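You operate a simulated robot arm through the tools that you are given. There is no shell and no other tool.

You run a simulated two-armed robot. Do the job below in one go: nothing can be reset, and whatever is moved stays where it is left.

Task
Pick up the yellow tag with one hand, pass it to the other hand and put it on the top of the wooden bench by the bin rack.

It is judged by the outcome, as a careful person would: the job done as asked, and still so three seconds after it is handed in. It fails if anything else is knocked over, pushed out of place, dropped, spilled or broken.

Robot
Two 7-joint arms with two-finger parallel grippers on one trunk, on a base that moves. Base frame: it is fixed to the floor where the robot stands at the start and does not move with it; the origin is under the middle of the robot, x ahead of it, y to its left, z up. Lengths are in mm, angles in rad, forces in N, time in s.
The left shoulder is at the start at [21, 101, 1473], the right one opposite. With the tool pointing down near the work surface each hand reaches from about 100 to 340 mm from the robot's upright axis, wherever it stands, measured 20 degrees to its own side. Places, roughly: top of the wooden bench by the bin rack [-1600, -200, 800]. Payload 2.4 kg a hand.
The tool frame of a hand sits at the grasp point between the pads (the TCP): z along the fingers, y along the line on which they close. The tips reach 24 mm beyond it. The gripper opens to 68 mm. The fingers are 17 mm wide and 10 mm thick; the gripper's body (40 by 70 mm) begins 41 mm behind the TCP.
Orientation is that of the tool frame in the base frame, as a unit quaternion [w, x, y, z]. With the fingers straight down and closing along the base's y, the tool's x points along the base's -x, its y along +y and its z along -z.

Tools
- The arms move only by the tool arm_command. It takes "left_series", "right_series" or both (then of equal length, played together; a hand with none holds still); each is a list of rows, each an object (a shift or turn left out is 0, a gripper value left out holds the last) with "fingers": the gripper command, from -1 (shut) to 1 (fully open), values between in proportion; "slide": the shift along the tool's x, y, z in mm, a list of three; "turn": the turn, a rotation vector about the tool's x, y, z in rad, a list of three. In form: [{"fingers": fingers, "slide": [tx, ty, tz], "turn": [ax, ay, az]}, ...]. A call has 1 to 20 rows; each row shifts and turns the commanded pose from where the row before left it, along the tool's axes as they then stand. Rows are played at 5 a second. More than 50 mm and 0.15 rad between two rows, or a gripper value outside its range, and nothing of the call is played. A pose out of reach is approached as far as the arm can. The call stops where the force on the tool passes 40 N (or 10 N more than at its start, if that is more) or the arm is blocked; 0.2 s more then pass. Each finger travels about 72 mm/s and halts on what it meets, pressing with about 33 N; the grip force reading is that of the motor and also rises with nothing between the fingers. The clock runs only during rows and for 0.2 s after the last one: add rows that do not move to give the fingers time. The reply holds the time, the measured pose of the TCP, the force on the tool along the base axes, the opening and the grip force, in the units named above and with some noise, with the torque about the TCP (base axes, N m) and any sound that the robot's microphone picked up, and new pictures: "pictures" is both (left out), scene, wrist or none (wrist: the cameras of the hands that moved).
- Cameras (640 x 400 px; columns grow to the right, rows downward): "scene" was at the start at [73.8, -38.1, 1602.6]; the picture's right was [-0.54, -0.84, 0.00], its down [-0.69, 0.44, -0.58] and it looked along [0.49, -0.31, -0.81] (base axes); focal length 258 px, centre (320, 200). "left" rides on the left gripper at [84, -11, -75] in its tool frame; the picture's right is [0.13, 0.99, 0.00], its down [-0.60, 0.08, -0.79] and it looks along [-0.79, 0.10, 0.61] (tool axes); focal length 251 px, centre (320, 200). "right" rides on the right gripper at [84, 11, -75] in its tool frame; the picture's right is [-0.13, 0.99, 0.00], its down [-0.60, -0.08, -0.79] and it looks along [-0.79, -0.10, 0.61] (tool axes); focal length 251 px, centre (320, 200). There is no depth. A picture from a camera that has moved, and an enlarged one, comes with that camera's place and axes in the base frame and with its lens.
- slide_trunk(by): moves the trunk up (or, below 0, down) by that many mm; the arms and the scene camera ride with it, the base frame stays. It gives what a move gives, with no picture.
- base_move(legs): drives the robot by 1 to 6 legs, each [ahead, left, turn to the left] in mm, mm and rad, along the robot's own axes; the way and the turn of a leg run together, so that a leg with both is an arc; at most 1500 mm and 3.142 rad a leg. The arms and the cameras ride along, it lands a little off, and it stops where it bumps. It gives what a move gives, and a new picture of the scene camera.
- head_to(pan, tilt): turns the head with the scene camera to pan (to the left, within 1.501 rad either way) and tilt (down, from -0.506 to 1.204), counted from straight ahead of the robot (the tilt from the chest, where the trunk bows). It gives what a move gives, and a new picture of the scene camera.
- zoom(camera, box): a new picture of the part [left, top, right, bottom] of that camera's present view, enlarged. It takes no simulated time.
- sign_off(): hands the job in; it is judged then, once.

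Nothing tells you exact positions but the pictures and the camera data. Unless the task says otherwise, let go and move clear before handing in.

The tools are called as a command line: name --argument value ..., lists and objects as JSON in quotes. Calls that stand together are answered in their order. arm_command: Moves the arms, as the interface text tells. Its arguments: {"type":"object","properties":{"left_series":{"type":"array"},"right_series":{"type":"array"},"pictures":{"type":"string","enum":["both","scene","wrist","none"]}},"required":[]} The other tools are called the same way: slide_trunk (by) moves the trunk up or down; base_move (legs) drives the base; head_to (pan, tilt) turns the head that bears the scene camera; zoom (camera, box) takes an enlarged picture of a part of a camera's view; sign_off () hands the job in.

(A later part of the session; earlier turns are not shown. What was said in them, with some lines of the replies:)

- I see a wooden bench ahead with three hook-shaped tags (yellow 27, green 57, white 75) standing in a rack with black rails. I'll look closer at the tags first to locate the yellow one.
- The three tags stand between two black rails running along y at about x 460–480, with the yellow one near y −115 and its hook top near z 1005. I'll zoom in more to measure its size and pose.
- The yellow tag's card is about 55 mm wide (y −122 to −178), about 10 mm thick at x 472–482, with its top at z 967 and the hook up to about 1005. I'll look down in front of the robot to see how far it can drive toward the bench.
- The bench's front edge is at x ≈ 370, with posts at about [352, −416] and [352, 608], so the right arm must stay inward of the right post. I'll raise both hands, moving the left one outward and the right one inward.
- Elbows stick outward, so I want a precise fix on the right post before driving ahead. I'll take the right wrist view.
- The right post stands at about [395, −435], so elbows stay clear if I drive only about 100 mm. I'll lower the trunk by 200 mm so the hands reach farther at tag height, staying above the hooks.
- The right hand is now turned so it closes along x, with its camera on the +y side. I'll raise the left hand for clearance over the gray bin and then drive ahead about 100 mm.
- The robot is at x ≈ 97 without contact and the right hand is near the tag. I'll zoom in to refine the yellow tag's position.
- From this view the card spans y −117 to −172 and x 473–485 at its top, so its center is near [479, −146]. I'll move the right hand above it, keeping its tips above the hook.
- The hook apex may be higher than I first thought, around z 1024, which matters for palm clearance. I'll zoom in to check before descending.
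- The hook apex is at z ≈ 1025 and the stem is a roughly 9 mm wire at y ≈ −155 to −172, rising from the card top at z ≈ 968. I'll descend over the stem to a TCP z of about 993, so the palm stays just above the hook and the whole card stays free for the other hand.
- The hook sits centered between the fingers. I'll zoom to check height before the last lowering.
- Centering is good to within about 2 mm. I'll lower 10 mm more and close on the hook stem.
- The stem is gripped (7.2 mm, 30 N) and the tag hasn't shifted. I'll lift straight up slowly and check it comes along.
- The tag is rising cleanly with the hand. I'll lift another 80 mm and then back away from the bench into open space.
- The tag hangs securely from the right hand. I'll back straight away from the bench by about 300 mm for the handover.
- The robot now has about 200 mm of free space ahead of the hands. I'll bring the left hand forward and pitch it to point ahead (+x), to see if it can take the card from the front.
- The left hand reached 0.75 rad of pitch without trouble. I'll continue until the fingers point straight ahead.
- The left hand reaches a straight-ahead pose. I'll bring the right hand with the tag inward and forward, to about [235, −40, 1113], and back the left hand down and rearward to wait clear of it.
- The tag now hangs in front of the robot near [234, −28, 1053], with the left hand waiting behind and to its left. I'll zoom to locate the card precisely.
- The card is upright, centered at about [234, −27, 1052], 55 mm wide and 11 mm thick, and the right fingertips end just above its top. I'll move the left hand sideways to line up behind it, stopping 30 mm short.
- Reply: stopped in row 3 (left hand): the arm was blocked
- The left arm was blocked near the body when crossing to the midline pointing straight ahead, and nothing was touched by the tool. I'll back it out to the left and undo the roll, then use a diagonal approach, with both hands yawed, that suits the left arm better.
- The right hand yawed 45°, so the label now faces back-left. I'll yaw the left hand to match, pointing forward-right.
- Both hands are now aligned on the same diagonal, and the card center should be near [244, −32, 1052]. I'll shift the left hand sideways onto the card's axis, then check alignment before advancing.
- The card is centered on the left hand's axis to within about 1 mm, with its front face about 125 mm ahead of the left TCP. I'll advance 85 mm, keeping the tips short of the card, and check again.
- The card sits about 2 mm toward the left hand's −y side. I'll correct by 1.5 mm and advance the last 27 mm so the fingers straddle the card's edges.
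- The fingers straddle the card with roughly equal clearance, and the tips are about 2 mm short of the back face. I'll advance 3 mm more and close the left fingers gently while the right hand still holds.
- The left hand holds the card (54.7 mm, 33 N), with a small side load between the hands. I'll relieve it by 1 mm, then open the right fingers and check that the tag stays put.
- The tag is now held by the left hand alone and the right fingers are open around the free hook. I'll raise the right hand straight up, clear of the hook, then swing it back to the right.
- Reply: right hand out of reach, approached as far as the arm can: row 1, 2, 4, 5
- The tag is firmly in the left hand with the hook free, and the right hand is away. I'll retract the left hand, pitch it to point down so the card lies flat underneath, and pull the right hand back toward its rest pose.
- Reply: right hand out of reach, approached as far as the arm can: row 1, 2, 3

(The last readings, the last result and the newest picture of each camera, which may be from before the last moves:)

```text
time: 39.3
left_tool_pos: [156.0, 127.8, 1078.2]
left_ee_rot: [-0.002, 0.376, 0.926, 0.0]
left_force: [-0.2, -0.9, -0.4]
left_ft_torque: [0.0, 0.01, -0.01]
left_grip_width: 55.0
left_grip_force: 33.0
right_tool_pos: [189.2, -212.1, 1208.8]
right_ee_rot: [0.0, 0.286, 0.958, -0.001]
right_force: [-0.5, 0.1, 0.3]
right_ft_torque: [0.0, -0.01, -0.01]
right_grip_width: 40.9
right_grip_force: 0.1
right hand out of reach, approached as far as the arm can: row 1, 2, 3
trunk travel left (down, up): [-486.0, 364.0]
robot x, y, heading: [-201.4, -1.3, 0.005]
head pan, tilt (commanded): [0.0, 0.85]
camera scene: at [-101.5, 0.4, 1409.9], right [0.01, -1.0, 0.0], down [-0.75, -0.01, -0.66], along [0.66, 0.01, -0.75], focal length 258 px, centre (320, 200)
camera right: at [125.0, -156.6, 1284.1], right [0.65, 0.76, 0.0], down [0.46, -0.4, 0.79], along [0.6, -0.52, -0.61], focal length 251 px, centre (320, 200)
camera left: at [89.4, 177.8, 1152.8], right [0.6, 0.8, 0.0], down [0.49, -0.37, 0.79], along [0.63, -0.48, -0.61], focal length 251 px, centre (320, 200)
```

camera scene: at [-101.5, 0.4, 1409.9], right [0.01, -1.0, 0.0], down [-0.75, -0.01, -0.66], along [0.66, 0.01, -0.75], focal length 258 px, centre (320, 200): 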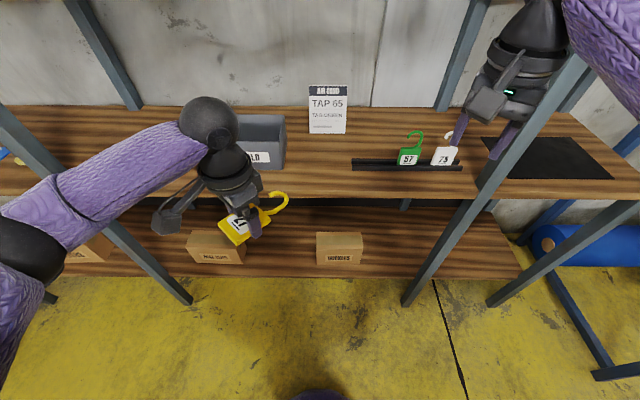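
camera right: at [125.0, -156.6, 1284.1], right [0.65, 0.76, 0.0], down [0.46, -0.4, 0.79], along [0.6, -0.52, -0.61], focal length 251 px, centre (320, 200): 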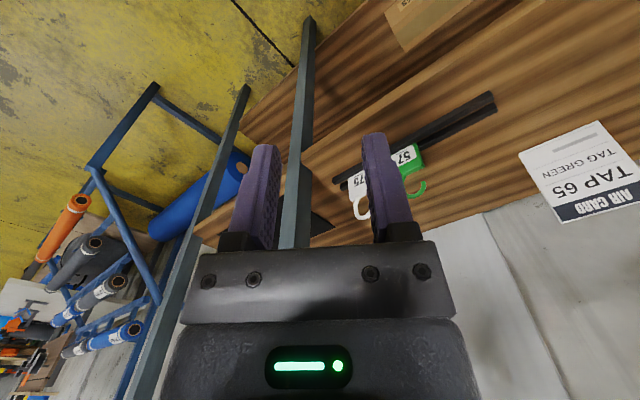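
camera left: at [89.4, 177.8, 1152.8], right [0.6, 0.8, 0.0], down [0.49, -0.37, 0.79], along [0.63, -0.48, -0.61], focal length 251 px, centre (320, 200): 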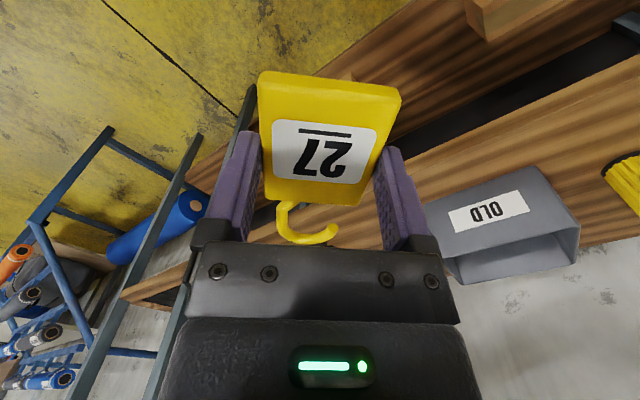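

The left hand now points down with the tag flat beneath it and the hook leading outward. I'll square up both wrists and look around before turning toward the other bench.

arm_command --left_series '[{"turn": [0, 0, -0.13]}, {"turn": [0, 0, -0.13]}, {"turn": [0, 0, -0.13]}, {"turn": [0, 0, -0.13]}, {"turn": [0, 0, -0.13]}, {"turn": [0, 0, -0.12]}, {}]' --right_series '[{"turn": [0, 0, -0.145]}, {"turn": [0, 0, -0.145]}, {"turn": [0, 0, -0.145]}, {"turn": [0, 0, -0.145]}, {}, {}, {}]' --pictures "none"

head_to --pan 1.5 --tilt 0.6

head_to --pan -1.5 --tilt 0.6

```text
time: 40.9
left_tool_pos: [155.0, 128.6, 1078.6]
left_ee_rot: [-0.001, 0.001, 1.0, 0.0]
left_force: [0.1, 0.4, -0.1]
left_ft_torque: [0.01, 0.0, -0.01]
left_grip_width: 54.7
left_grip_force: 32.9
right_tool_pos: [189.6, -210.2, 1208.3]
right_ee_rot: [0.0, 0.001, 1.0, -0.001]
right_force: [-0.4, 0.5, 0.7]
right_ft_torque: [0.03, -0.02, 0.01]
right_grip_width: 40.9
right_grip_force: 0.0
trunk travel left (down, up): [-486.0, 364.0]
robot x, y, heading: [-203.3, -1.9, 0.004]
head pan, tilt (commanded): [0.0, 0.85]
```

```text
time: 42.5
left_tool_pos: [156.4, 128.2, 1077.9]
left_ee_rot: [-0.002, 0.002, 1.0, 0.0]
left_force: [-0.2, -0.1, -0.1]
left_ft_torque: [0.01, 0.02, 0.0]
left_grip_width: 55.0
left_grip_force: 32.4
right_tool_pos: [189.8, -210.7, 1208.3]
right_ee_rot: [0.001, 0.002, 1.0, -0.001]
right_force: [-0.2, 0.1, 0.2]
right_ft_torque: [-0.01, -0.02, -0.02]
right_grip_width: 40.7
right_grip_force: 0.0
trunk travel left (down, up): [-486.0, 364.0]
robot x, y, heading: [-202.6, 1.4, 0.01]
head pan, tilt (commanded): [1.499, 0.6]
camera scene: at [-173.9, 87.9, 1430.8], right [1.0, -0.06, 0.0], down [-0.04, -0.56, -0.82], along [0.05, 0.82, -0.57], focal length 258 px, centre (320, 200)
```

scene: 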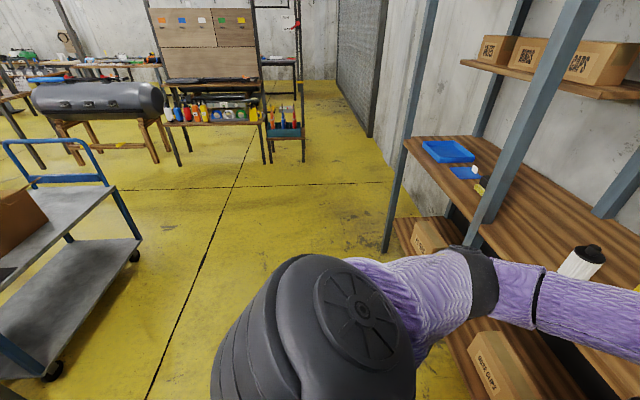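

```text
time: 45.1
left_tool_pos: [155.8, 127.2, 1077.4]
left_ee_rot: [-0.001, 0.003, 1.0, 0.0]
left_force: [0.0, -0.5, 0.1]
left_ft_torque: [-0.01, 0.01, 0.02]
left_grip_width: 54.5
left_grip_force: 32.8
right_tool_pos: [190.8, -211.2, 1208.1]
right_ee_rot: [0.0, 0.002, 1.0, -0.002]
right_force: [0.3, 0.1, 0.8]
right_ft_torque: [0.02, 0.01, 0.03]
right_grip_width: 40.9
right_grip_force: 0.0
trunk travel left (down, up): [-486.0, 364.0]
robot x, y, heading: [-204.2, -0.2, 0.004]
head pan, tilt (commanded): [-1.499, 0.6]
camera scene: at [-172.5, -88.4, 1430.8], right [-1.0, -0.08, 0.0], down [-0.05, 0.56, -0.83], along [0.07, -0.82, -0.56], focal length 258 px, centre (320, 200)
```

scene: 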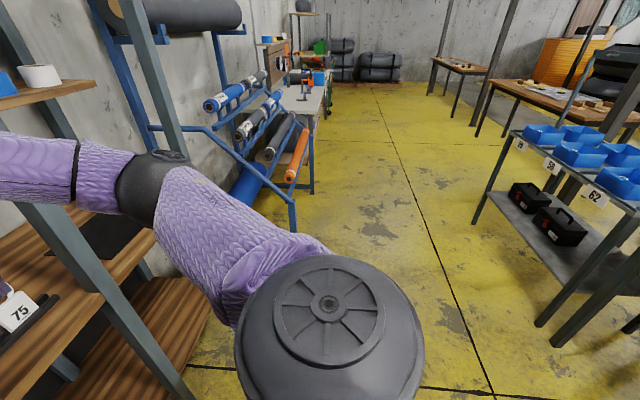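

The surroundings are clear enough to turn in place. I'll turn the robot around to face the wooden bench by the bin rack.

base_move --legs '[[0, 0, 1.57], [0, 0, 1.57]]'

head_to --pan 0.0 --tilt 0.6

```text
time: 53.1
left_tool_pos: [-567.6, -113.0, 1079.4]
left_ee_rot: [0.0, 1.0, -0.028, 0.001]
left_force: [0.8, 0.2, -0.4]
left_ft_torque: [0.0, 0.01, 0.03]
left_grip_width: 54.8
left_grip_force: 33.3
right_tool_pos: [-584.4, 228.5, 1208.7]
right_ee_rot: [-0.001, 1.0, -0.026, 0.0]
right_force: [0.5, -0.5, 0.3]
right_ft_torque: [-0.04, 0.01, 0.03]
right_grip_width: 40.9
right_grip_force: 0.1
trunk travel left (down, up): [-486.0, 364.0]
robot x, y, heading: [-198.7, -1.1, 3.098]
head pan, tilt (commanded): [-1.499, 0.6]
camera scene: at [-225.8, 88.8, 1430.8], right [1.0, 0.03, 0.0], down [0.02, -0.56, -0.83], along [-0.02, 0.82, -0.56], focal length 258 px, centre (320, 200)
```

scene: 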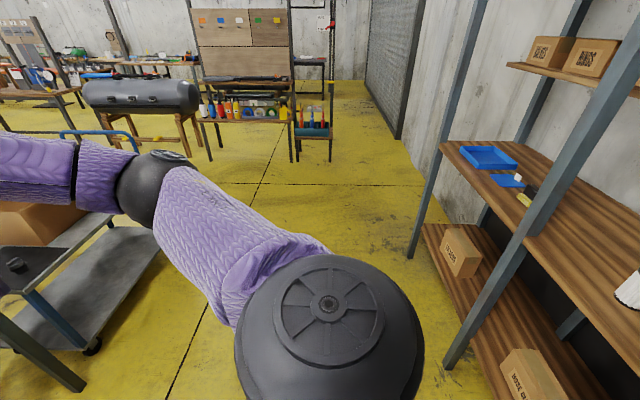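

```text
time: 54.7
left_tool_pos: [-566.8, -112.3, 1078.1]
left_ee_rot: [0.0, 1.0, -0.027, 0.002]
left_force: [0.2, -0.5, -0.1]
left_ft_torque: [-0.01, -0.02, 0.02]
left_grip_width: 54.7
left_grip_force: 32.9
right_tool_pos: [-585.0, 227.8, 1207.6]
right_ee_rot: [-0.001, 1.0, -0.027, 0.0]
right_force: [0.1, -0.3, 0.7]
right_ft_torque: [0.0, 0.01, -0.02]
right_grip_width: 40.7
right_grip_force: 0.0
trunk travel left (down, up): [-486.0, 364.0]
robot x, y, heading: [-204.0, -1.3, 3.103]
head pan, tilt (commanded): [0.0, 0.6]
camera scene: at [-311.4, 4.3, 1430.8], right [0.04, 1.0, 0.0], down [0.56, -0.02, -0.82], along [-0.82, 0.04, -0.57], focal length 258 px, centre (320, 200)
```

scene: 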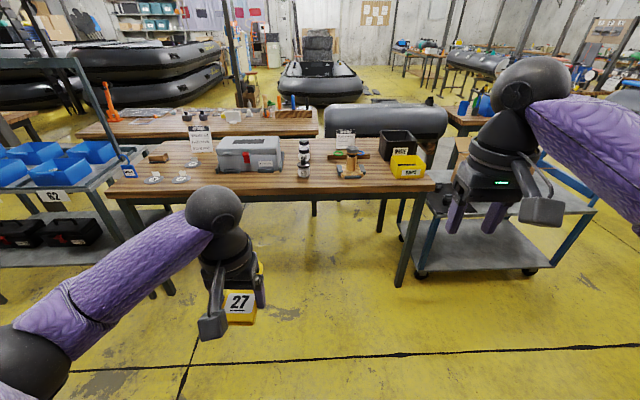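

I see the wooden bench ahead with its front edge at x ≈ −1305 and y from about −890 to 580, carrying a toolbox, bottles, bins and small parts. The bin rack is at its left end. I'll zoom in to find a free spot.

zoom --camera "scene" --box '[90, 110, 290, 235]'

zoom --camera "scene" --box '[260, 110, 460, 235]'

zoom --camera "left" --box '[0, 0, 640, 400]'

```text
3.20 times, centred on (190, 172) of scene
camera zoom: at [-311.4, 4.3, 1430.8], right [0.04, 1.0, 0.0], down [0.56, -0.02, -0.82], along [-0.82, 0.04, -0.57], focal length 826 px, centre (736, 288)
```

zoom: 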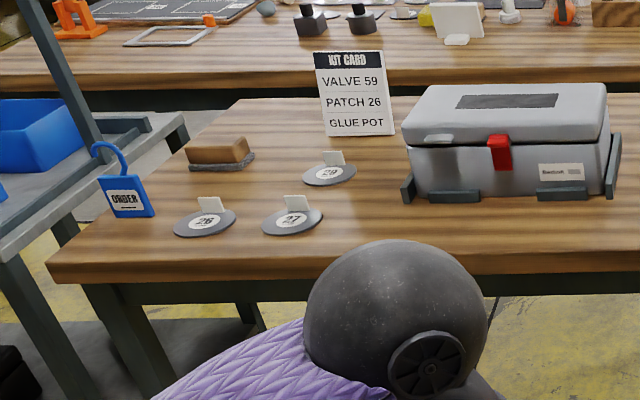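

```text
3.20 times, centred on (360, 172) of scene
camera zoom: at [-311.4, 4.3, 1430.8], right [0.04, 1.0, 0.0], down [0.56, -0.02, -0.82], along [-0.82, 0.04, -0.57], focal length 826 px, centre (192, 288)
```

zoom: 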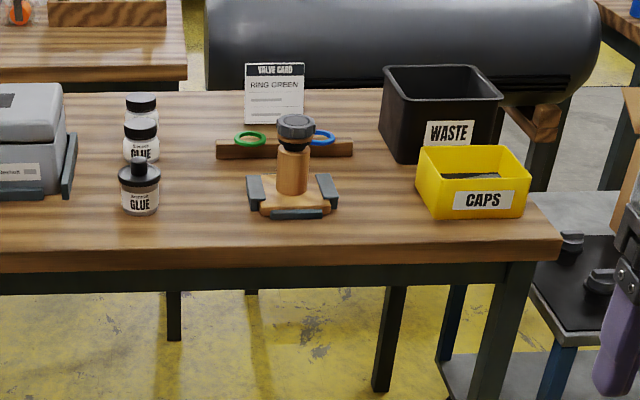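

```text
1.00 times, centred on (320, 200) of left (not enlarged: the box is as wide or as high as the picture)
camera zoom: at [-481.8, -107.6, 1153.6], right [0.08, -1.0, 0.0], down [-0.61, -0.05, 0.79], along [-0.79, -0.06, -0.61], focal length 251 px, centre (320, 200)
```

zoom: 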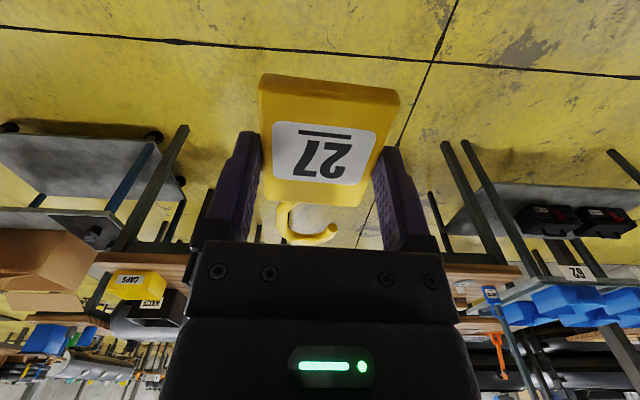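

There is a free strip along the bench front, ahead of the gray toolbox (about x −1335 to −1480, y −560 to −100), which suits the tag. I'll raise and pull back the empty right hand, then drive closer in stages.

arm_command --right_series '[{"slide": [30, 0, -30]}, {"slide": [30, 0, -30]}, {"slide": [30, 0, -20]}, {}]' --pictures "none"

base_move --legs '[[0, 0, 0.039], [500, 169, 0]]'

head_to --pan 0.0 --tilt 0.85

```text
time: 55.7
left_tool_pos: [-566.6, -112.5, 1079.6]
left_ee_rot: [0.0, 1.0, -0.026, 0.002]
left_force: [-0.4, -0.1, -0.9]
left_ft_torque: [0.0, 0.0, 0.01]
left_grip_width: 54.5
left_grip_force: 33.5
right_tool_pos: [-493.2, 220.7, 1287.8]
right_ee_rot: [-0.001, 1.0, -0.026, 0.001]
right_force: [0.3, 0.2, 0.1]
right_ft_torque: [0.0, 0.02, -0.02]
right_grip_width: 40.8
right_grip_force: 0.1
trunk travel left (down, up): [-486.0, 364.0]
robot x, y, heading: [-199.7, -3.7, 3.102]
head pan, tilt (commanded): [0.0, 0.6]
```

```text
time: 59.1
left_tool_pos: [-1057.7, -280.1, 1078.7]
left_ee_rot: [0.0, 1.0, -0.019, 0.002]
left_force: [-0.4, 0.2, -0.4]
left_ft_torque: [0.02, -0.04, 0.0]
left_grip_width: 54.6
left_grip_force: 33.3
right_tool_pos: [-989.8, 55.3, 1287.0]
right_ee_rot: [-0.001, 1.0, -0.02, 0.0]
right_force: [-0.5, 0.4, 0.8]
right_ft_torque: [-0.01, -0.01, 0.0]
right_grip_width: 40.9
right_grip_force: 0.0
trunk travel left (down, up): [-486.0, 364.0]
robot x, y, heading: [-694.3, -164.1, 3.117]
head pan, tilt (commanded): [0.0, 0.6]
camera scene: at [-804.0, -159.2, 1430.7], right [0.03, 1.0, 0.0], down [0.57, -0.01, -0.82], along [-0.82, 0.02, -0.57], focal length 258 px, centre (320, 200)
```

scene: 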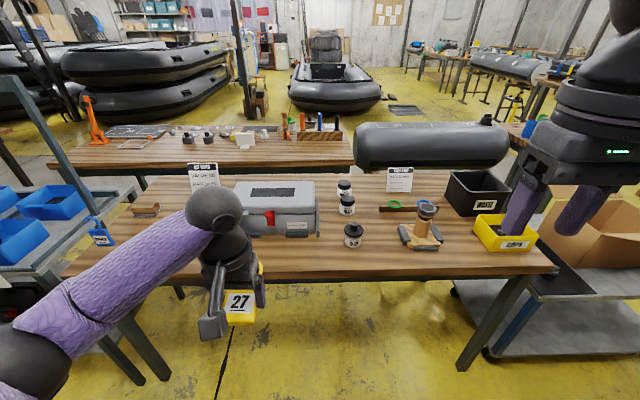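

```text
time: 59.9
left_tool_pos: [-1057.1, -280.5, 1078.9]
left_ee_rot: [0.001, 1.0, -0.019, 0.001]
left_force: [-0.2, -0.6, 0.5]
left_ft_torque: [0.0, 0.01, -0.04]
left_grip_width: 54.8
left_grip_force: 32.4
right_tool_pos: [-989.1, 54.9, 1285.9]
right_ee_rot: [-0.001, 1.0, -0.019, 0.001]
right_force: [0.1, 0.2, -0.2]
right_ft_torque: [-0.02, -0.05, -0.04]
right_grip_width: 40.9
right_grip_force: 0.0
trunk travel left (down, up): [-486.0, 364.0]
robot x, y, heading: [-688.8, -163.6, 3.117]
head pan, tilt (commanded): [0.0, 0.85]
camera scene: at [-793.4, -159.3, 1409.9], right [0.03, 1.0, 0.0], down [0.75, -0.02, -0.66], along [-0.66, 0.02, -0.75], focal length 258 px, centre (320, 200)
```

scene: 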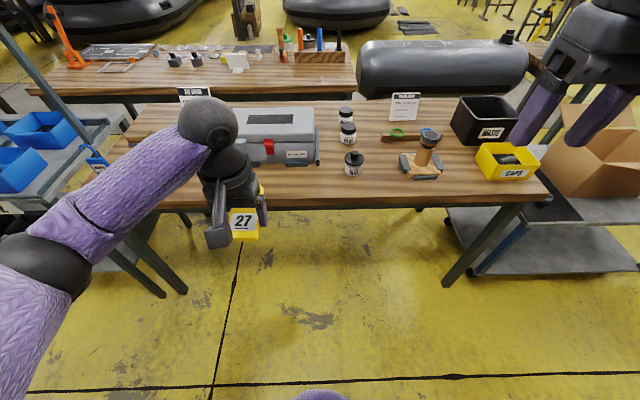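

I'm closer now, with the bench about 0.5 m ahead. I'll zoom in to measure the free strip in front of the toolbox accurately.

zoom --camera "scene" --box '[100, 80, 260, 220]'

zoom --camera "scene" --box '[240, 90, 440, 220]'

zoom --camera "left" --box '[0, 0, 640, 400]'

```text
2.86 times, centred on (180, 150) of scene
camera zoom: at [-793.4, -159.3, 1409.9], right [0.03, 1.0, 0.0], down [0.75, -0.02, -0.66], along [-0.66, 0.02, -0.75], focal length 738 px, centre (720, 343)
```

zoom: 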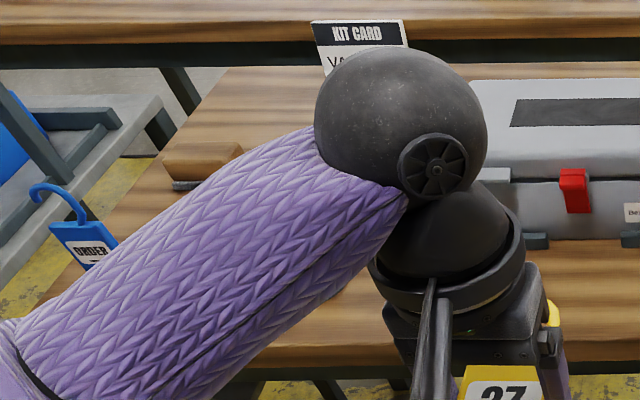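

```text
3.08 times, centred on (340, 155) of scene
camera zoom: at [-793.4, -159.3, 1409.9], right [0.03, 1.0, 0.0], down [0.75, -0.02, -0.66], along [-0.66, 0.02, -0.75], focal length 794 px, centre (258, 338)
```

zoom: 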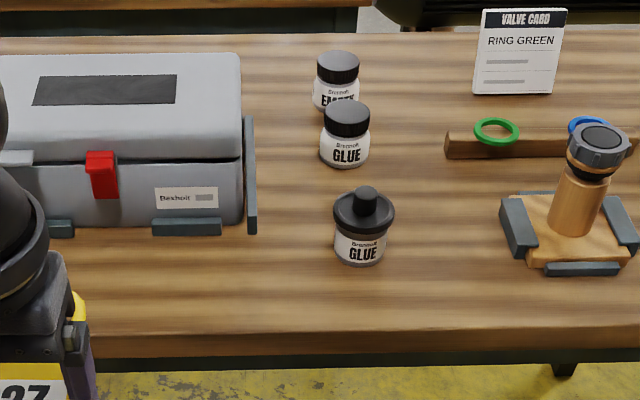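

```text
1.00 times, centred on (320, 200) of left (not enlarged: the box is as wide or as high as the picture)
camera zoom: at [-972.2, -273.5, 1153.6], right [0.09, -1.0, 0.0], down [-0.61, -0.06, 0.79], along [-0.79, -0.07, -0.61], focal length 251 px, centre (320, 200)
```

zoom: 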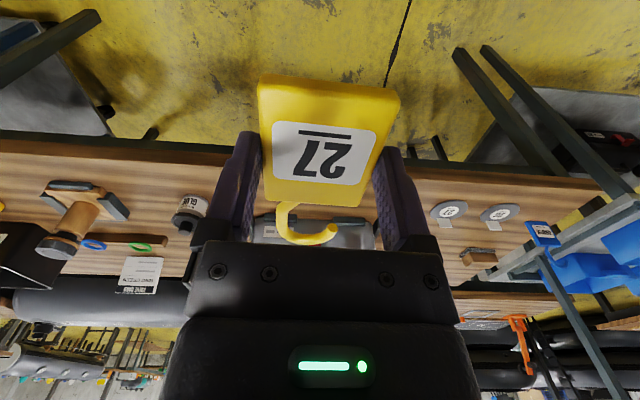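

The bench top is at z ≈ 800 with its front edge at x ≈ −1337 and the toolbox brackets at x ≈ −1487. I'll aim the left TCP for about [−1398, −290], so the whole tag lies inside this strip, and drive the remaining 340 mm.

base_move --legs '[[240, 8, 0], [100, 0, 0]]'

head_to --pan 0.1 --tilt 1.1

```text
time: 62.4
left_tool_pos: [-1403.2, -279.0, 1077.6]
left_ee_rot: [0.0, 1.0, -0.018, 0.002]
left_force: [-0.3, 0.2, -0.7]
left_ft_torque: [-0.01, 0.02, -0.02]
left_grip_width: 54.7
left_grip_force: 33.0
right_tool_pos: [-1336.7, 56.9, 1286.7]
right_ee_rot: [0.0, 1.0, -0.019, 0.0]
right_force: [-0.9, -0.1, 1.1]
right_ft_torque: [-0.05, -0.03, -0.03]
right_grip_width: 40.8
right_grip_force: 0.0
trunk travel left (down, up): [-486.0, 364.0]
robot x, y, heading: [-1038.8, -163.0, 3.117]
head pan, tilt (commanded): [0.0, 0.85]
camera scene: at [-1140.8, -157.6, 1409.7], right [0.03, 1.0, 0.0], down [0.75, -0.02, -0.66], along [-0.66, 0.02, -0.75], focal length 258 px, centre (320, 200)
```

scene: 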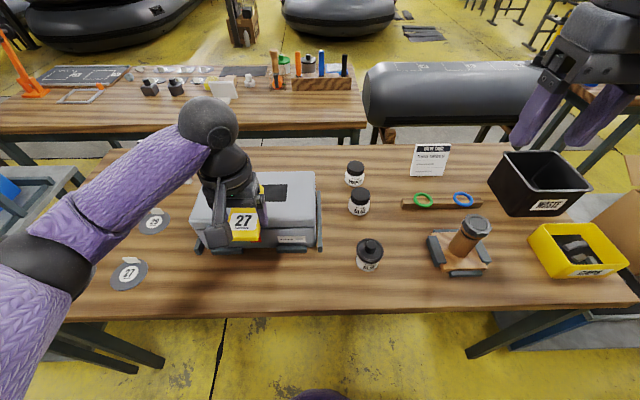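

```text
time: 63.2
left_tool_pos: [-1403.2, -278.0, 1078.5]
left_ee_rot: [0.0, 1.0, -0.018, 0.002]
left_force: [0.3, 0.0, -0.1]
left_ft_torque: [0.0, 0.0, 0.02]
left_grip_width: 54.9
left_grip_force: 33.2
right_tool_pos: [-1335.5, 57.5, 1287.8]
right_ee_rot: [-0.001, 1.0, -0.019, 0.0]
right_force: [0.3, 0.3, 0.4]
right_ft_torque: [-0.01, -0.01, -0.02]
right_grip_width: 40.9
right_grip_force: 0.0
trunk travel left (down, up): [-486.0, 364.0]
robot x, y, heading: [-1039.7, -161.7, 3.108]
head pan, tilt (commanded): [0.099, 1.1]
camera scene: at [-1124.3, -164.3, 1392.2], right [-0.07, 1.0, 0.0], down [0.89, 0.07, -0.45], along [-0.45, -0.03, -0.89], focal length 258 px, centre (320, 200)
```

scene: 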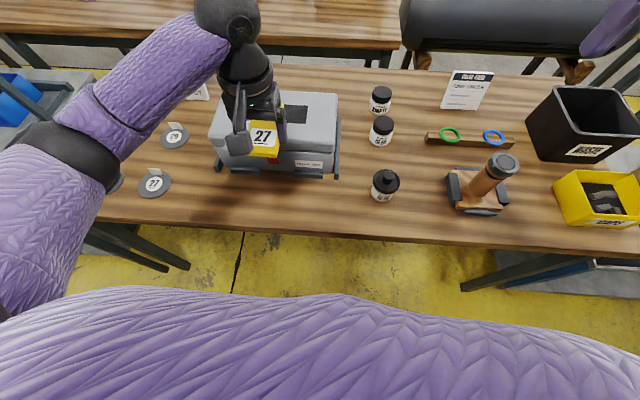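

The left hand is over the strip at about [−1403, −279], above and in front of the toolbox. I'll zoom to confirm margins to the bench edge and toolbox brackets before lowering.

zoom --camera "scene" --box '[180, 90, 340, 250]'

zoom --camera "left" --box '[0, 0, 640, 400]'

```text
2.50 times, centred on (260, 170) of scene
camera zoom: at [-1124.3, -164.3, 1392.2], right [-0.07, 1.0, 0.0], down [0.89, 0.07, -0.45], along [-0.45, -0.03, -0.89], focal length 645 px, centre (470, 275)
```

zoom: 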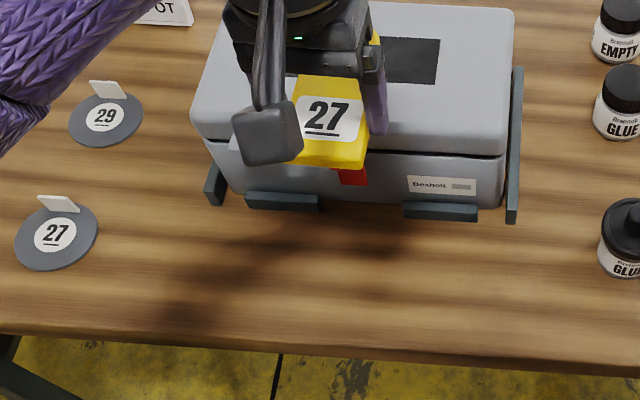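

```text
1.00 times, centred on (320, 200) of left (not enlarged: the box is as wide or as high as the picture)
camera zoom: at [-1318.2, -272.0, 1153.5], right [0.09, -1.0, 0.0], down [-0.61, -0.06, 0.79], along [-0.79, -0.07, -0.61], focal length 251 px, centre (320, 200)
```

zoom: 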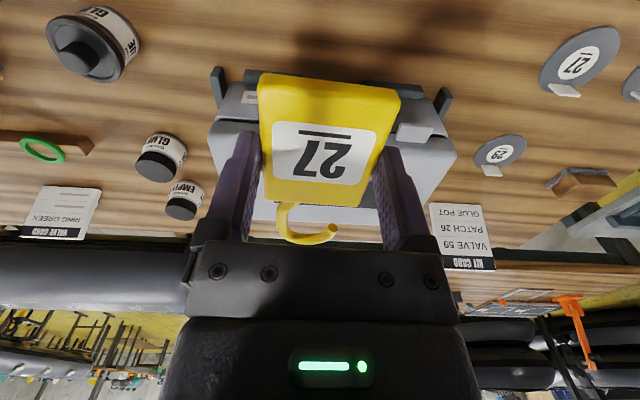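

The free strip runs from x −1336 to −1490, so a TCP at x ≈ −1397 centers the tag in it with about 23 mm margin each way. I'll make that small correction and lower the trunk by 200 mm.

arm_command --left_series '[{"slide": [6, 0, 0]}, {}]' --pictures "none"

slide_trunk --by -190

zoom --camera "scene" --box '[0, 0, 640, 400]'

zoom --camera "left" --box '[0, 0, 640, 400]'

```text
time: 63.8
left_tool_pos: [-1398.6, -279.0, 1077.2]
left_ee_rot: [0.001, 1.0, -0.018, 0.002]
left_force: [0.2, 0.1, 0.0]
left_ft_torque: [0.0, 0.0, 0.0]
left_grip_width: 54.8
left_grip_force: 32.9
right_tool_pos: [-1335.5, 57.2, 1287.1]
right_ee_rot: [-0.001, 1.0, -0.018, 0.0]
right_force: [0.2, 0.4, -0.6]
right_ft_torque: [-0.02, -0.03, 0.01]
right_grip_width: 41.1
right_grip_force: 0.1
trunk travel left (down, up): [-486.0, 364.0]
robot x, y, heading: [-1038.7, -163.5, 3.112]
head pan, tilt (commanded): [0.099, 1.1]
```

```text
time: 65.9
left_tool_pos: [-1397.3, -279.8, 889.2]
left_ee_rot: [0.0, 1.0, -0.019, 0.001]
left_force: [0.7, 0.7, -0.7]
left_ft_torque: [-0.01, -0.02, 0.01]
left_grip_width: 54.6
left_grip_force: 32.5
right_tool_pos: [-1335.0, 57.3, 1097.6]
right_ee_rot: [-0.001, 1.0, -0.019, 0.0]
right_force: [0.1, -0.6, 1.3]
right_ft_torque: [0.0, 0.02, 0.02]
right_grip_width: 40.8
right_grip_force: 0.1
trunk travel left (down, up): [-296.0, 554.0]
robot x, y, heading: [-1039.5, -159.8, 3.117]
head pan, tilt (commanded): [0.099, 1.1]
```

```text
1.00 times, centred on (320, 200) of scene (not enlarged: the box is as wide or as high as the picture)
camera zoom: at [-1151.9, -163.6, 1200.8], right [-0.07, 1.0, 0.0], down [0.89, 0.07, -0.45], along [-0.45, -0.03, -0.89], focal length 258 px, centre (320, 200)
```

zoom: 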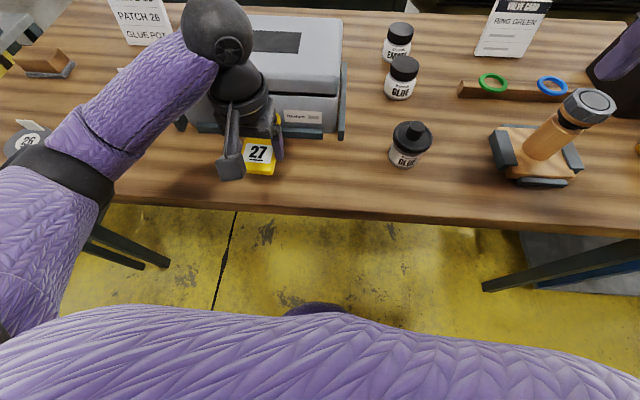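

```text
1.00 times, centred on (320, 200) of left (not enlarged: the box is as wide or as high as the picture)
camera zoom: at [-1312.0, -272.2, 963.8], right [0.09, -1.0, 0.0], down [-0.61, -0.06, 0.79], along [-0.79, -0.07, -0.61], focal length 251 px, centre (320, 200)
```

zoom: 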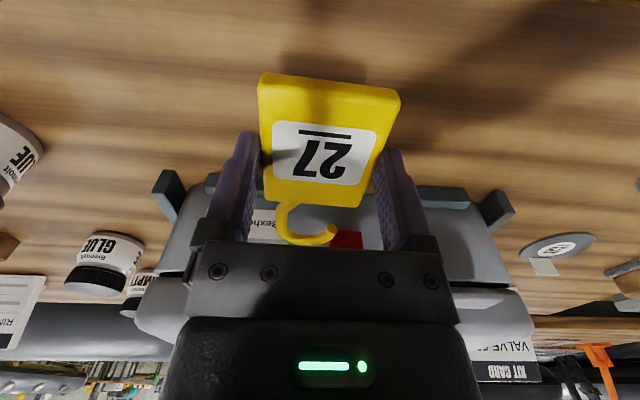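

The tag is now about 65 mm above the bench, clear of the toolbox. I'll lower it with the arm in small steps, watching force.

arm_command --left_series '[{"slide": [0, 0, 15]}, {"slide": [0, 0, 15]}, {"slide": [0, 0, 12]}, {"slide": [0, 0, 8]}, {}]' --pictures "both"

zoom --camera "scene" --box '[180, 90, 340, 240]'

```text
time: 67.1
left_tool_pos: [-1395.5, -280.7, 837.1]
left_ee_rot: [0.0, 1.0, -0.019, 0.002]
left_force: [-0.7, -0.3, 0.3]
left_ft_torque: [-0.02, -0.01, -0.02]
left_grip_width: 54.6
left_grip_force: 32.7
right_tool_pos: [-1335.0, 57.3, 1096.6]
right_ee_rot: [-0.001, 1.0, -0.018, 0.001]
right_force: [-0.2, 0.4, 0.8]
right_ft_torque: [0.0, -0.01, 0.0]
right_grip_width: 40.8
right_grip_force: 0.1
trunk travel left (down, up): [-296.0, 554.0]
robot x, y, heading: [-1040.6, -161.6, 3.12]
head pan, tilt (commanded): [0.099, 1.1]
camera scene: at [-1152.1, -163.6, 1200.7], right [-0.07, 1.0, 0.0], down [0.89, 0.07, -0.45], along [-0.45, -0.03, -0.89], focal length 258 px, centre (320, 200)
camera left: at [-1310.6, -273.2, 912.4], right [0.09, -1.0, 0.0], down [-0.61, -0.06, 0.79], along [-0.79, -0.07, -0.61], focal length 251 px, centre (320, 200)
```

scene: 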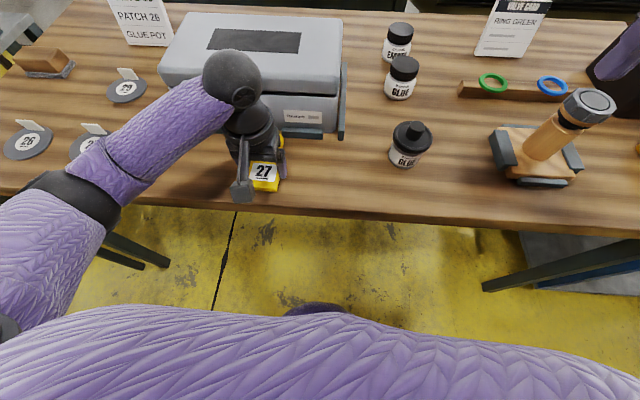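
left: 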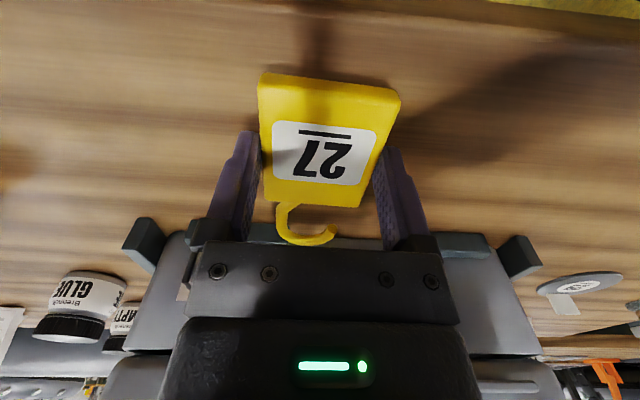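

```text
2.67 times, centred on (260, 165) of scene
camera zoom: at [-1152.1, -163.6, 1200.7], right [-0.07, 1.0, 0.0], down [0.89, 0.07, -0.45], along [-0.45, -0.03, -0.89], focal length 688 px, centre (480, 293)
```

zoom: 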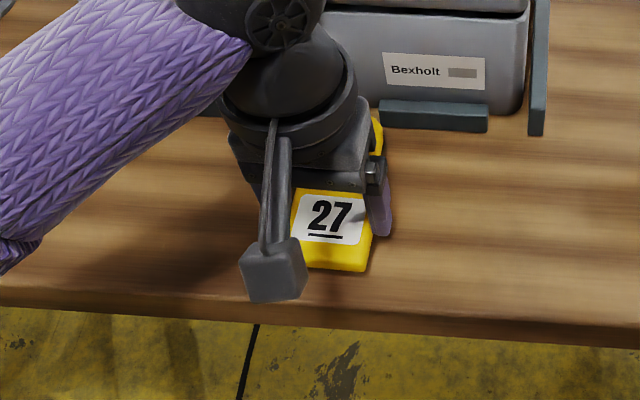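

The fingertips are about 13 mm above the bench with zero contact force and about 20 mm margin to the edge. I'll lower 8 mm more, then go in small steps until contact.

arm_command --left_series '[{"slide": [0, 0, 4]}, {"slide": [0, 0, 4]}, {}]' --pictures "none"

arm_command --left_series '[{"slide": [0, 0, 2]}, {}]' --pictures "wrist"

```text
time: 67.9
left_tool_pos: [-1395.3, -278.6, 830.4]
left_ee_rot: [0.0, 1.0, -0.019, 0.002]
left_force: [0.5, 0.0, -0.6]
left_ft_torque: [-0.04, -0.01, 0.02]
left_grip_width: 54.6
left_grip_force: 33.0
right_tool_pos: [-1334.3, 58.0, 1097.3]
right_ee_rot: [-0.001, 1.0, -0.019, 0.0]
right_force: [-0.1, 0.3, 0.5]
right_ft_torque: [0.03, -0.01, 0.05]
right_grip_width: 40.8
right_grip_force: 0.2
trunk travel left (down, up): [-296.0, 554.0]
robot x, y, heading: [-1040.5, -161.4, 3.116]
head pan, tilt (commanded): [0.099, 1.1]
```

```text
time: 68.5
left_tool_pos: [-1395.5, -279.4, 829.4]
left_ee_rot: [0.0, 1.0, -0.018, 0.001]
left_force: [-0.2, 0.3, -0.4]
left_ft_torque: [-0.03, -0.03, -0.03]
left_grip_width: 54.8
left_grip_force: 33.4
right_tool_pos: [-1334.8, 56.8, 1096.6]
right_ee_rot: [-0.001, 1.0, -0.018, 0.0]
right_force: [-0.6, 0.0, 0.0]
right_ft_torque: [-0.01, 0.0, -0.03]
right_grip_width: 40.9
right_grip_force: 0.1
trunk travel left (down, up): [-296.0, 554.0]
robot x, y, heading: [-1041.4, -162.1, 3.116]
head pan, tilt (commanded): [0.099, 1.1]
camera left: at [-1311.1, -272.6, 904.2], right [0.09, -1.0, 0.0], down [-0.61, -0.06, 0.79], along [-0.79, -0.07, -0.61], focal length 251 px, centre (320, 200)
```

left: 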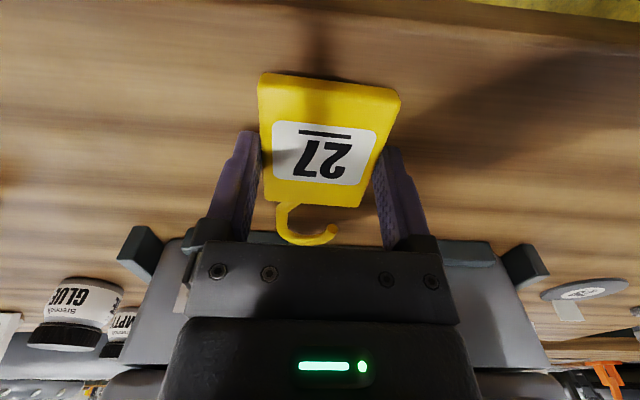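

Still no contact at TCP z ≈ 829. I'll continue in 2 mm steps.

arm_command --left_series '[{"slide": [0, 0, 2]}, {}]' --pictures "none"

arm_command --left_series '[{"slide": [0, 0, 1.5]}, {}]' --pictures "none"

```text
time: 69.1
left_tool_pos: [-1396.2, -278.7, 827.0]
left_ee_rot: [0.0, 1.0, -0.019, 0.002]
left_force: [-0.2, -0.5, -0.3]
left_ft_torque: [0.04, -0.01, 0.03]
left_grip_width: 54.7
left_grip_force: 33.2
right_tool_pos: [-1334.7, 56.3, 1098.1]
right_ee_rot: [-0.001, 1.0, -0.019, 0.001]
right_force: [0.2, 0.8, 0.4]
right_ft_torque: [0.0, -0.04, 0.0]
right_grip_width: 40.9
right_grip_force: 0.1
trunk travel left (down, up): [-296.0, 554.0]
robot x, y, heading: [-1037.2, -160.4, 3.117]
head pan, tilt (commanded): [0.099, 1.1]
```

```text
time: 69.7
left_tool_pos: [-1395.4, -280.4, 826.0]
left_ee_rot: [-0.001, 1.0, -0.018, 0.003]
left_force: [0.1, -0.7, -0.2]
left_ft_torque: [0.02, 0.03, 0.03]
left_grip_width: 54.9
left_grip_force: 32.8
right_tool_pos: [-1333.4, 57.2, 1097.7]
right_ee_rot: [0.0, 1.0, -0.019, 0.001]
right_force: [-0.7, -0.6, 0.0]
right_ft_torque: [0.02, 0.0, -0.01]
right_grip_width: 40.7
right_grip_force: 0.1
trunk travel left (down, up): [-296.0, 554.0]
robot x, y, heading: [-1037.5, -167.4, 3.116]
head pan, tilt (commanded): [0.099, 1.1]
```

arm_command --left_series '[{"slide": [0, 0, 1.5]}, {}]' --pictures "none"

arm_command --left_series '[{"slide": [0, 0, 1]}, {}]' --pictures "none"

```text
time: 70.3
left_tool_pos: [-1394.4, -279.4, 823.9]
left_ee_rot: [0.0, 1.0, -0.019, 0.001]
left_force: [0.7, -1.4, 9.4]
left_ft_torque: [0.05, -0.36, -0.04]
left_grip_width: 54.6
left_grip_force: 32.6
right_tool_pos: [-1334.5, 57.3, 1097.0]
right_ee_rot: [-0.001, 1.0, -0.017, -0.001]
right_force: [0.2, -0.4, -0.4]
right_ft_torque: [-0.01, 0.01, 0.0]
right_grip_width: 40.7
right_grip_force: 0.1
trunk travel left (down, up): [-296.0, 554.0]
robot x, y, heading: [-1041.0, -163.8, 3.118]
head pan, tilt (commanded): [0.099, 1.1]
```

```text
time: 70.9
left_tool_pos: [-1395.0, -278.8, 824.1]
left_ee_rot: [0.0, 1.0, -0.018, 0.0]
left_force: [-1.3, -3.7, 25.4]
left_ft_torque: [-0.34, -0.58, -0.1]
left_grip_width: 54.9
left_grip_force: 32.7
right_tool_pos: [-1334.0, 57.7, 1098.3]
right_ee_rot: [-0.001, 1.0, -0.019, -0.001]
right_force: [-0.1, 0.2, 0.4]
right_ft_torque: [0.0, -0.01, -0.02]
right_grip_width: 40.6
right_grip_force: 0.0
trunk travel left (down, up): [-296.0, 554.0]
robot x, y, heading: [-1039.2, -162.8, 3.118]
head pan, tilt (commanded): [0.099, 1.1]
```

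Contact with the bench is made (25 N). I'll back off 1 mm to relieve the load and open the left fingers slowly to release the tag.

arm_command --left_series '[{"slide": [0, 0, -1.2]}, {}, {"fingers": 0.65}, {"fingers": 0.75}, {"fingers": 1}, {"fingers": 1}, {}]' --pictures "both"

zoom --camera "left" --box '[200, 50, 440, 250]'

zoom --camera "scene" --box '[180, 90, 340, 240]'

```text
time: 72.5
left_tool_pos: [-1395.5, -278.9, 824.1]
left_ee_rot: [0.001, 1.0, -0.018, 0.002]
left_force: [2.6, 0.3, 4.4]
left_ft_torque: [-0.04, -0.02, -0.02]
left_grip_width: 66.6
left_grip_force: 0.1
right_tool_pos: [-1334.3, 56.7, 1097.1]
right_ee_rot: [0.0, 1.0, -0.018, 0.0]
right_force: [-0.2, 0.5, 0.2]
right_ft_torque: [0.0, -0.01, -0.01]
right_grip_width: 40.9
right_grip_force: 0.1
trunk travel left (down, up): [-296.0, 554.0]
robot x, y, heading: [-1044.6, -158.7, 3.114]
head pan, tilt (commanded): [0.099, 1.1]
camera scene: at [-1151.4, -163.5, 1200.7], right [-0.07, 1.0, 0.0], down [0.89, 0.07, -0.45], along [-0.45, -0.03, -0.89], focal length 258 px, centre (320, 200)
camera left: at [-1311.0, -272.1, 898.9], right [0.09, -1.0, 0.0], down [-0.61, -0.06, 0.79], along [-0.79, -0.07, -0.61], focal length 251 px, centre (320, 200)
```

scene: 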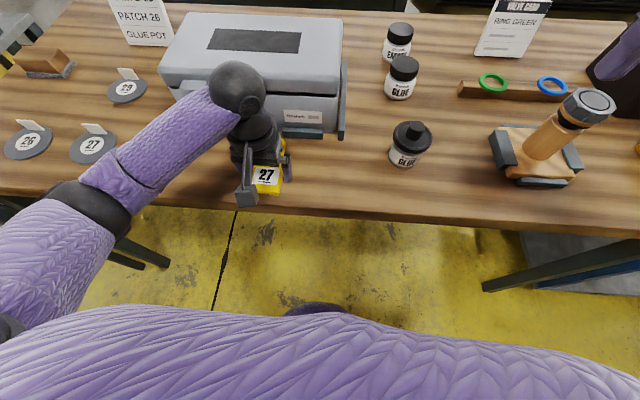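
left: 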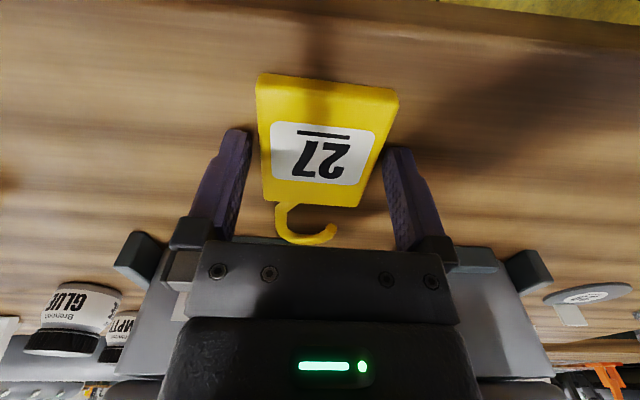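

```text
2.00 times, centred on (320, 150) of left
camera zoom: at [-1311.0, -272.1, 898.9], right [0.09, -1.0, 0.0], down [-0.61, -0.06, 0.79], along [-0.79, -0.07, -0.61], focal length 503 px, centre (320, 300)
```

zoom: 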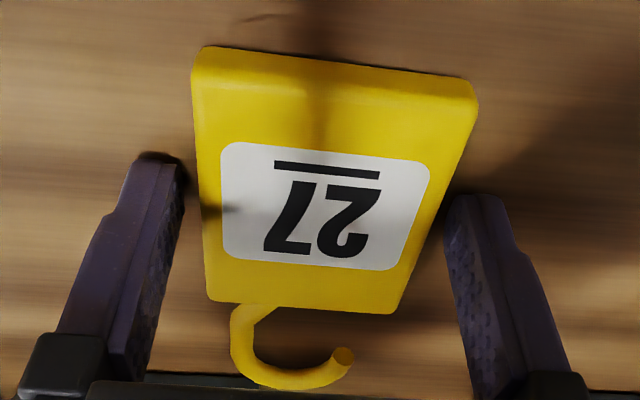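

```text
2.67 times, centred on (260, 165) of scene
camera zoom: at [-1151.4, -163.5, 1200.7], right [-0.07, 1.0, 0.0], down [0.89, 0.07, -0.45], along [-0.45, -0.03, -0.89], focal length 688 px, centre (480, 293)
```

zoom: 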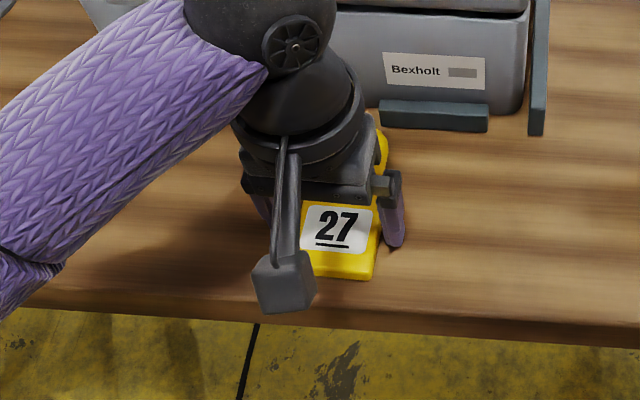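

The tag lies flat on the bench and both fingers are clear of it. I'll lift the left hand straight up, slowly at first.

arm_command --left_series '[{"fingers": 1}, {"slide": [0, 0, -5]}, {"slide": [0, 0, -10]}, {"slide": [0, 0, -20]}, {"slide": [0, 0, -30]}, {}]' --pictures "both"

```text
time: 73.9
left_tool_pos: [-1397.7, -281.1, 889.1]
left_ee_rot: [0.0, 1.0, -0.018, 0.003]
left_force: [-0.5, -0.1, 0.0]
left_ft_torque: [0.0, 0.0, -0.01]
left_grip_width: 68.0
left_grip_force: 0.1
right_tool_pos: [-1334.8, 57.7, 1097.0]
right_ee_rot: [-0.001, 1.0, -0.018, 0.0]
right_force: [-0.3, 0.1, -0.5]
right_ft_torque: [-0.01, -0.03, -0.05]
right_grip_width: 40.8
right_grip_force: 0.0
trunk travel left (down, up): [-296.0, 554.0]
robot x, y, heading: [-1040.7, -164.3, 3.113]
head pan, tilt (commanded): [0.099, 1.1]
camera scene: at [-1152.1, -163.6, 1200.7], right [-0.07, 1.0, 0.0], down [0.89, 0.07, -0.45], along [-0.45, -0.03, -0.89], focal length 258 px, centre (320, 200)
camera left: at [-1313.8, -273.9, 964.5], right [0.09, -1.0, 0.0], down [-0.61, -0.06, 0.79], along [-0.79, -0.07, -0.61], focal length 251 px, centre (320, 200)
```

scene: 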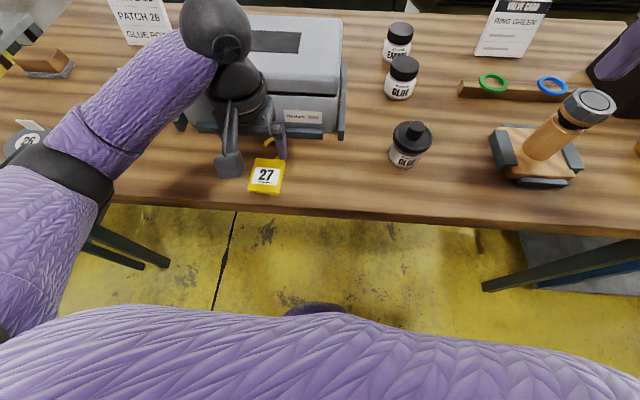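
left: 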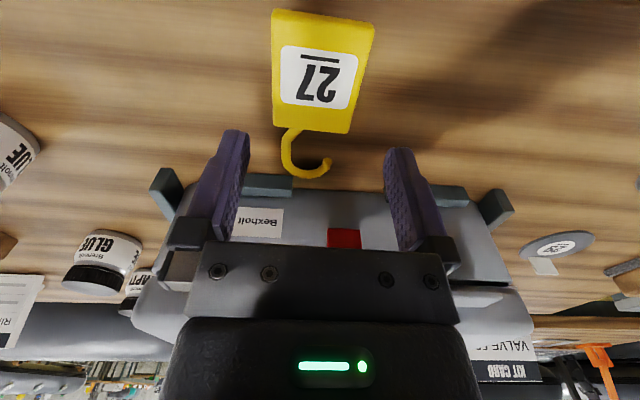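

The tag stays flat on the bench, clear of everything else. I'll raise the trunk, back away from the bench and take a last look.

slide_trunk --by 180

base_move --legs '[[-300, 0, 0]]'

head_to --pan 0.1 --tilt 0.85

zoom --camera "scene" --box '[160, 80, 480, 280]'

```text
time: 75.9
left_tool_pos: [-1397.0, -279.3, 1068.8]
left_ee_rot: [0.001, 1.0, -0.018, 0.002]
left_force: [0.0, 0.0, -0.5]
left_ft_torque: [-0.02, -0.02, -0.03]
left_grip_width: 68.2
left_grip_force: 0.1
right_tool_pos: [-1335.1, 57.3, 1277.5]
right_ee_rot: [-0.001, 1.0, -0.019, -0.001]
right_force: [0.4, 0.3, -0.5]
right_ft_torque: [-0.01, 0.01, -0.01]
right_grip_width: 40.9
right_grip_force: 0.0
trunk travel left (down, up): [-476.0, 374.0]
robot x, y, heading: [-1041.0, -161.2, 3.114]
head pan, tilt (commanded): [0.099, 1.1]
```

```text
time: 77.9
left_tool_pos: [-1095.2, -286.5, 1069.0]
left_ee_rot: [0.001, 1.0, -0.021, 0.001]
left_force: [-0.2, -0.4, 0.7]
left_ft_torque: [0.0, 0.01, -0.01]
left_grip_width: 67.8
left_grip_force: 0.1
right_tool_pos: [-1031.6, 49.9, 1277.1]
right_ee_rot: [0.0, 1.0, -0.021, 0.0]
right_force: [-0.3, 0.9, -0.2]
right_ft_torque: [0.0, -0.03, 0.01]
right_grip_width: 40.8
right_grip_force: 0.0
trunk travel left (down, up): [-476.0, 374.0]
robot x, y, heading: [-736.0, -171.6, 3.111]
head pan, tilt (commanded): [0.099, 1.1]
camera scene: at [-822.5, -172.4, 1382.2], right [-0.07, 1.0, 0.0], down [0.89, 0.06, -0.45], along [-0.45, -0.03, -0.89], focal length 258 px, centre (320, 200)
```

scene: 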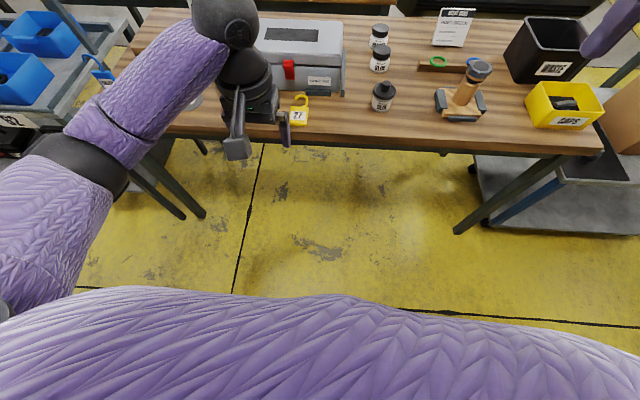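

```text
time: 78.7
left_tool_pos: [-1096.3, -284.8, 1069.6]
left_ee_rot: [0.0, 1.0, -0.021, 0.002]
left_force: [0.3, 0.0, 0.2]
left_ft_torque: [0.04, -0.01, -0.01]
left_grip_width: 68.1
left_grip_force: 0.1
right_tool_pos: [-1032.3, 50.2, 1277.0]
right_ee_rot: [-0.001, 1.0, -0.021, 0.001]
right_force: [-0.8, 0.8, 0.6]
right_ft_torque: [-0.02, 0.02, 0.0]
right_grip_width: 40.9
right_grip_force: 0.0
trunk travel left (down, up): [-476.0, 374.0]
robot x, y, heading: [-741.5, -172.3, 3.111]
head pan, tilt (commanded): [0.099, 0.85]
camera scene: at [-838.1, -173.4, 1399.8], right [-0.07, 1.0, 0.0], down [0.75, 0.05, -0.66], along [-0.66, -0.05, -0.75], focal length 258 px, centre (320, 200)
```

scene: 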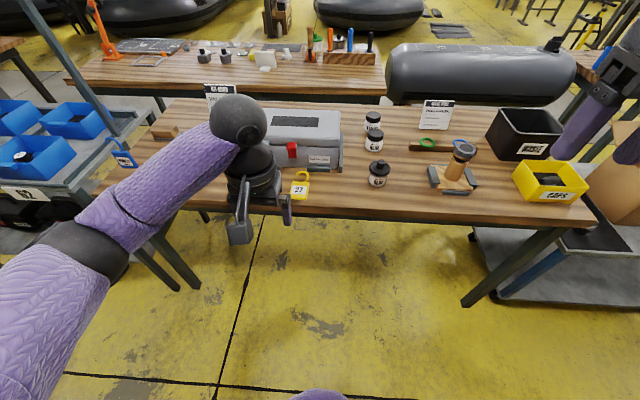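

```text
2.00 times, centred on (320, 180) of scene
camera zoom: at [-838.1, -173.4, 1399.8], right [-0.07, 1.0, 0.0], down [0.75, 0.05, -0.66], along [-0.66, -0.05, -0.75], focal length 516 px, centre (320, 240)
```

zoom: 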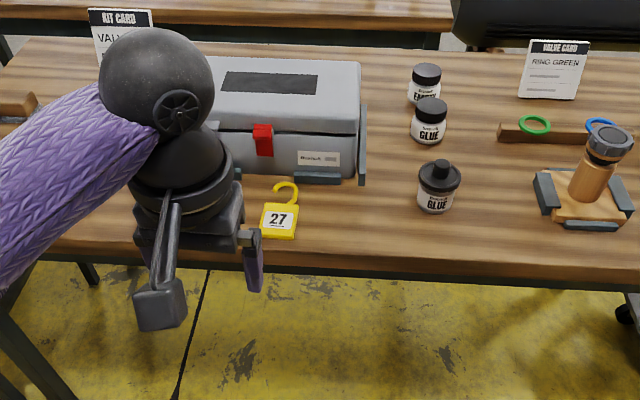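

The yellow tag (27) lies flat and stable on the bench by the bin rack. Both hands are empty and well clear, and nothing else has moved, so I'm handing the job in.

sign_off

```text
The job is handed in.
```

The yellow tag (27) is lying flat on top of the wooden bench by the bin rack, label up, in the clear strip in front of the gray toolbox. I picked it up by its hook with the right hand, passed it to the left hand in open space, and set it down with the left.

Before handing in, I opened the left hand, lifted clear, backed the robot about 300 mm away and took a last look. The tag had stayed where I put it, and I saw nothing knocked over or moved at either bench.

During the handover the left arm was blocked once on its way to the tag. Its hand touched nothing, and I completed the pass from a different angle.
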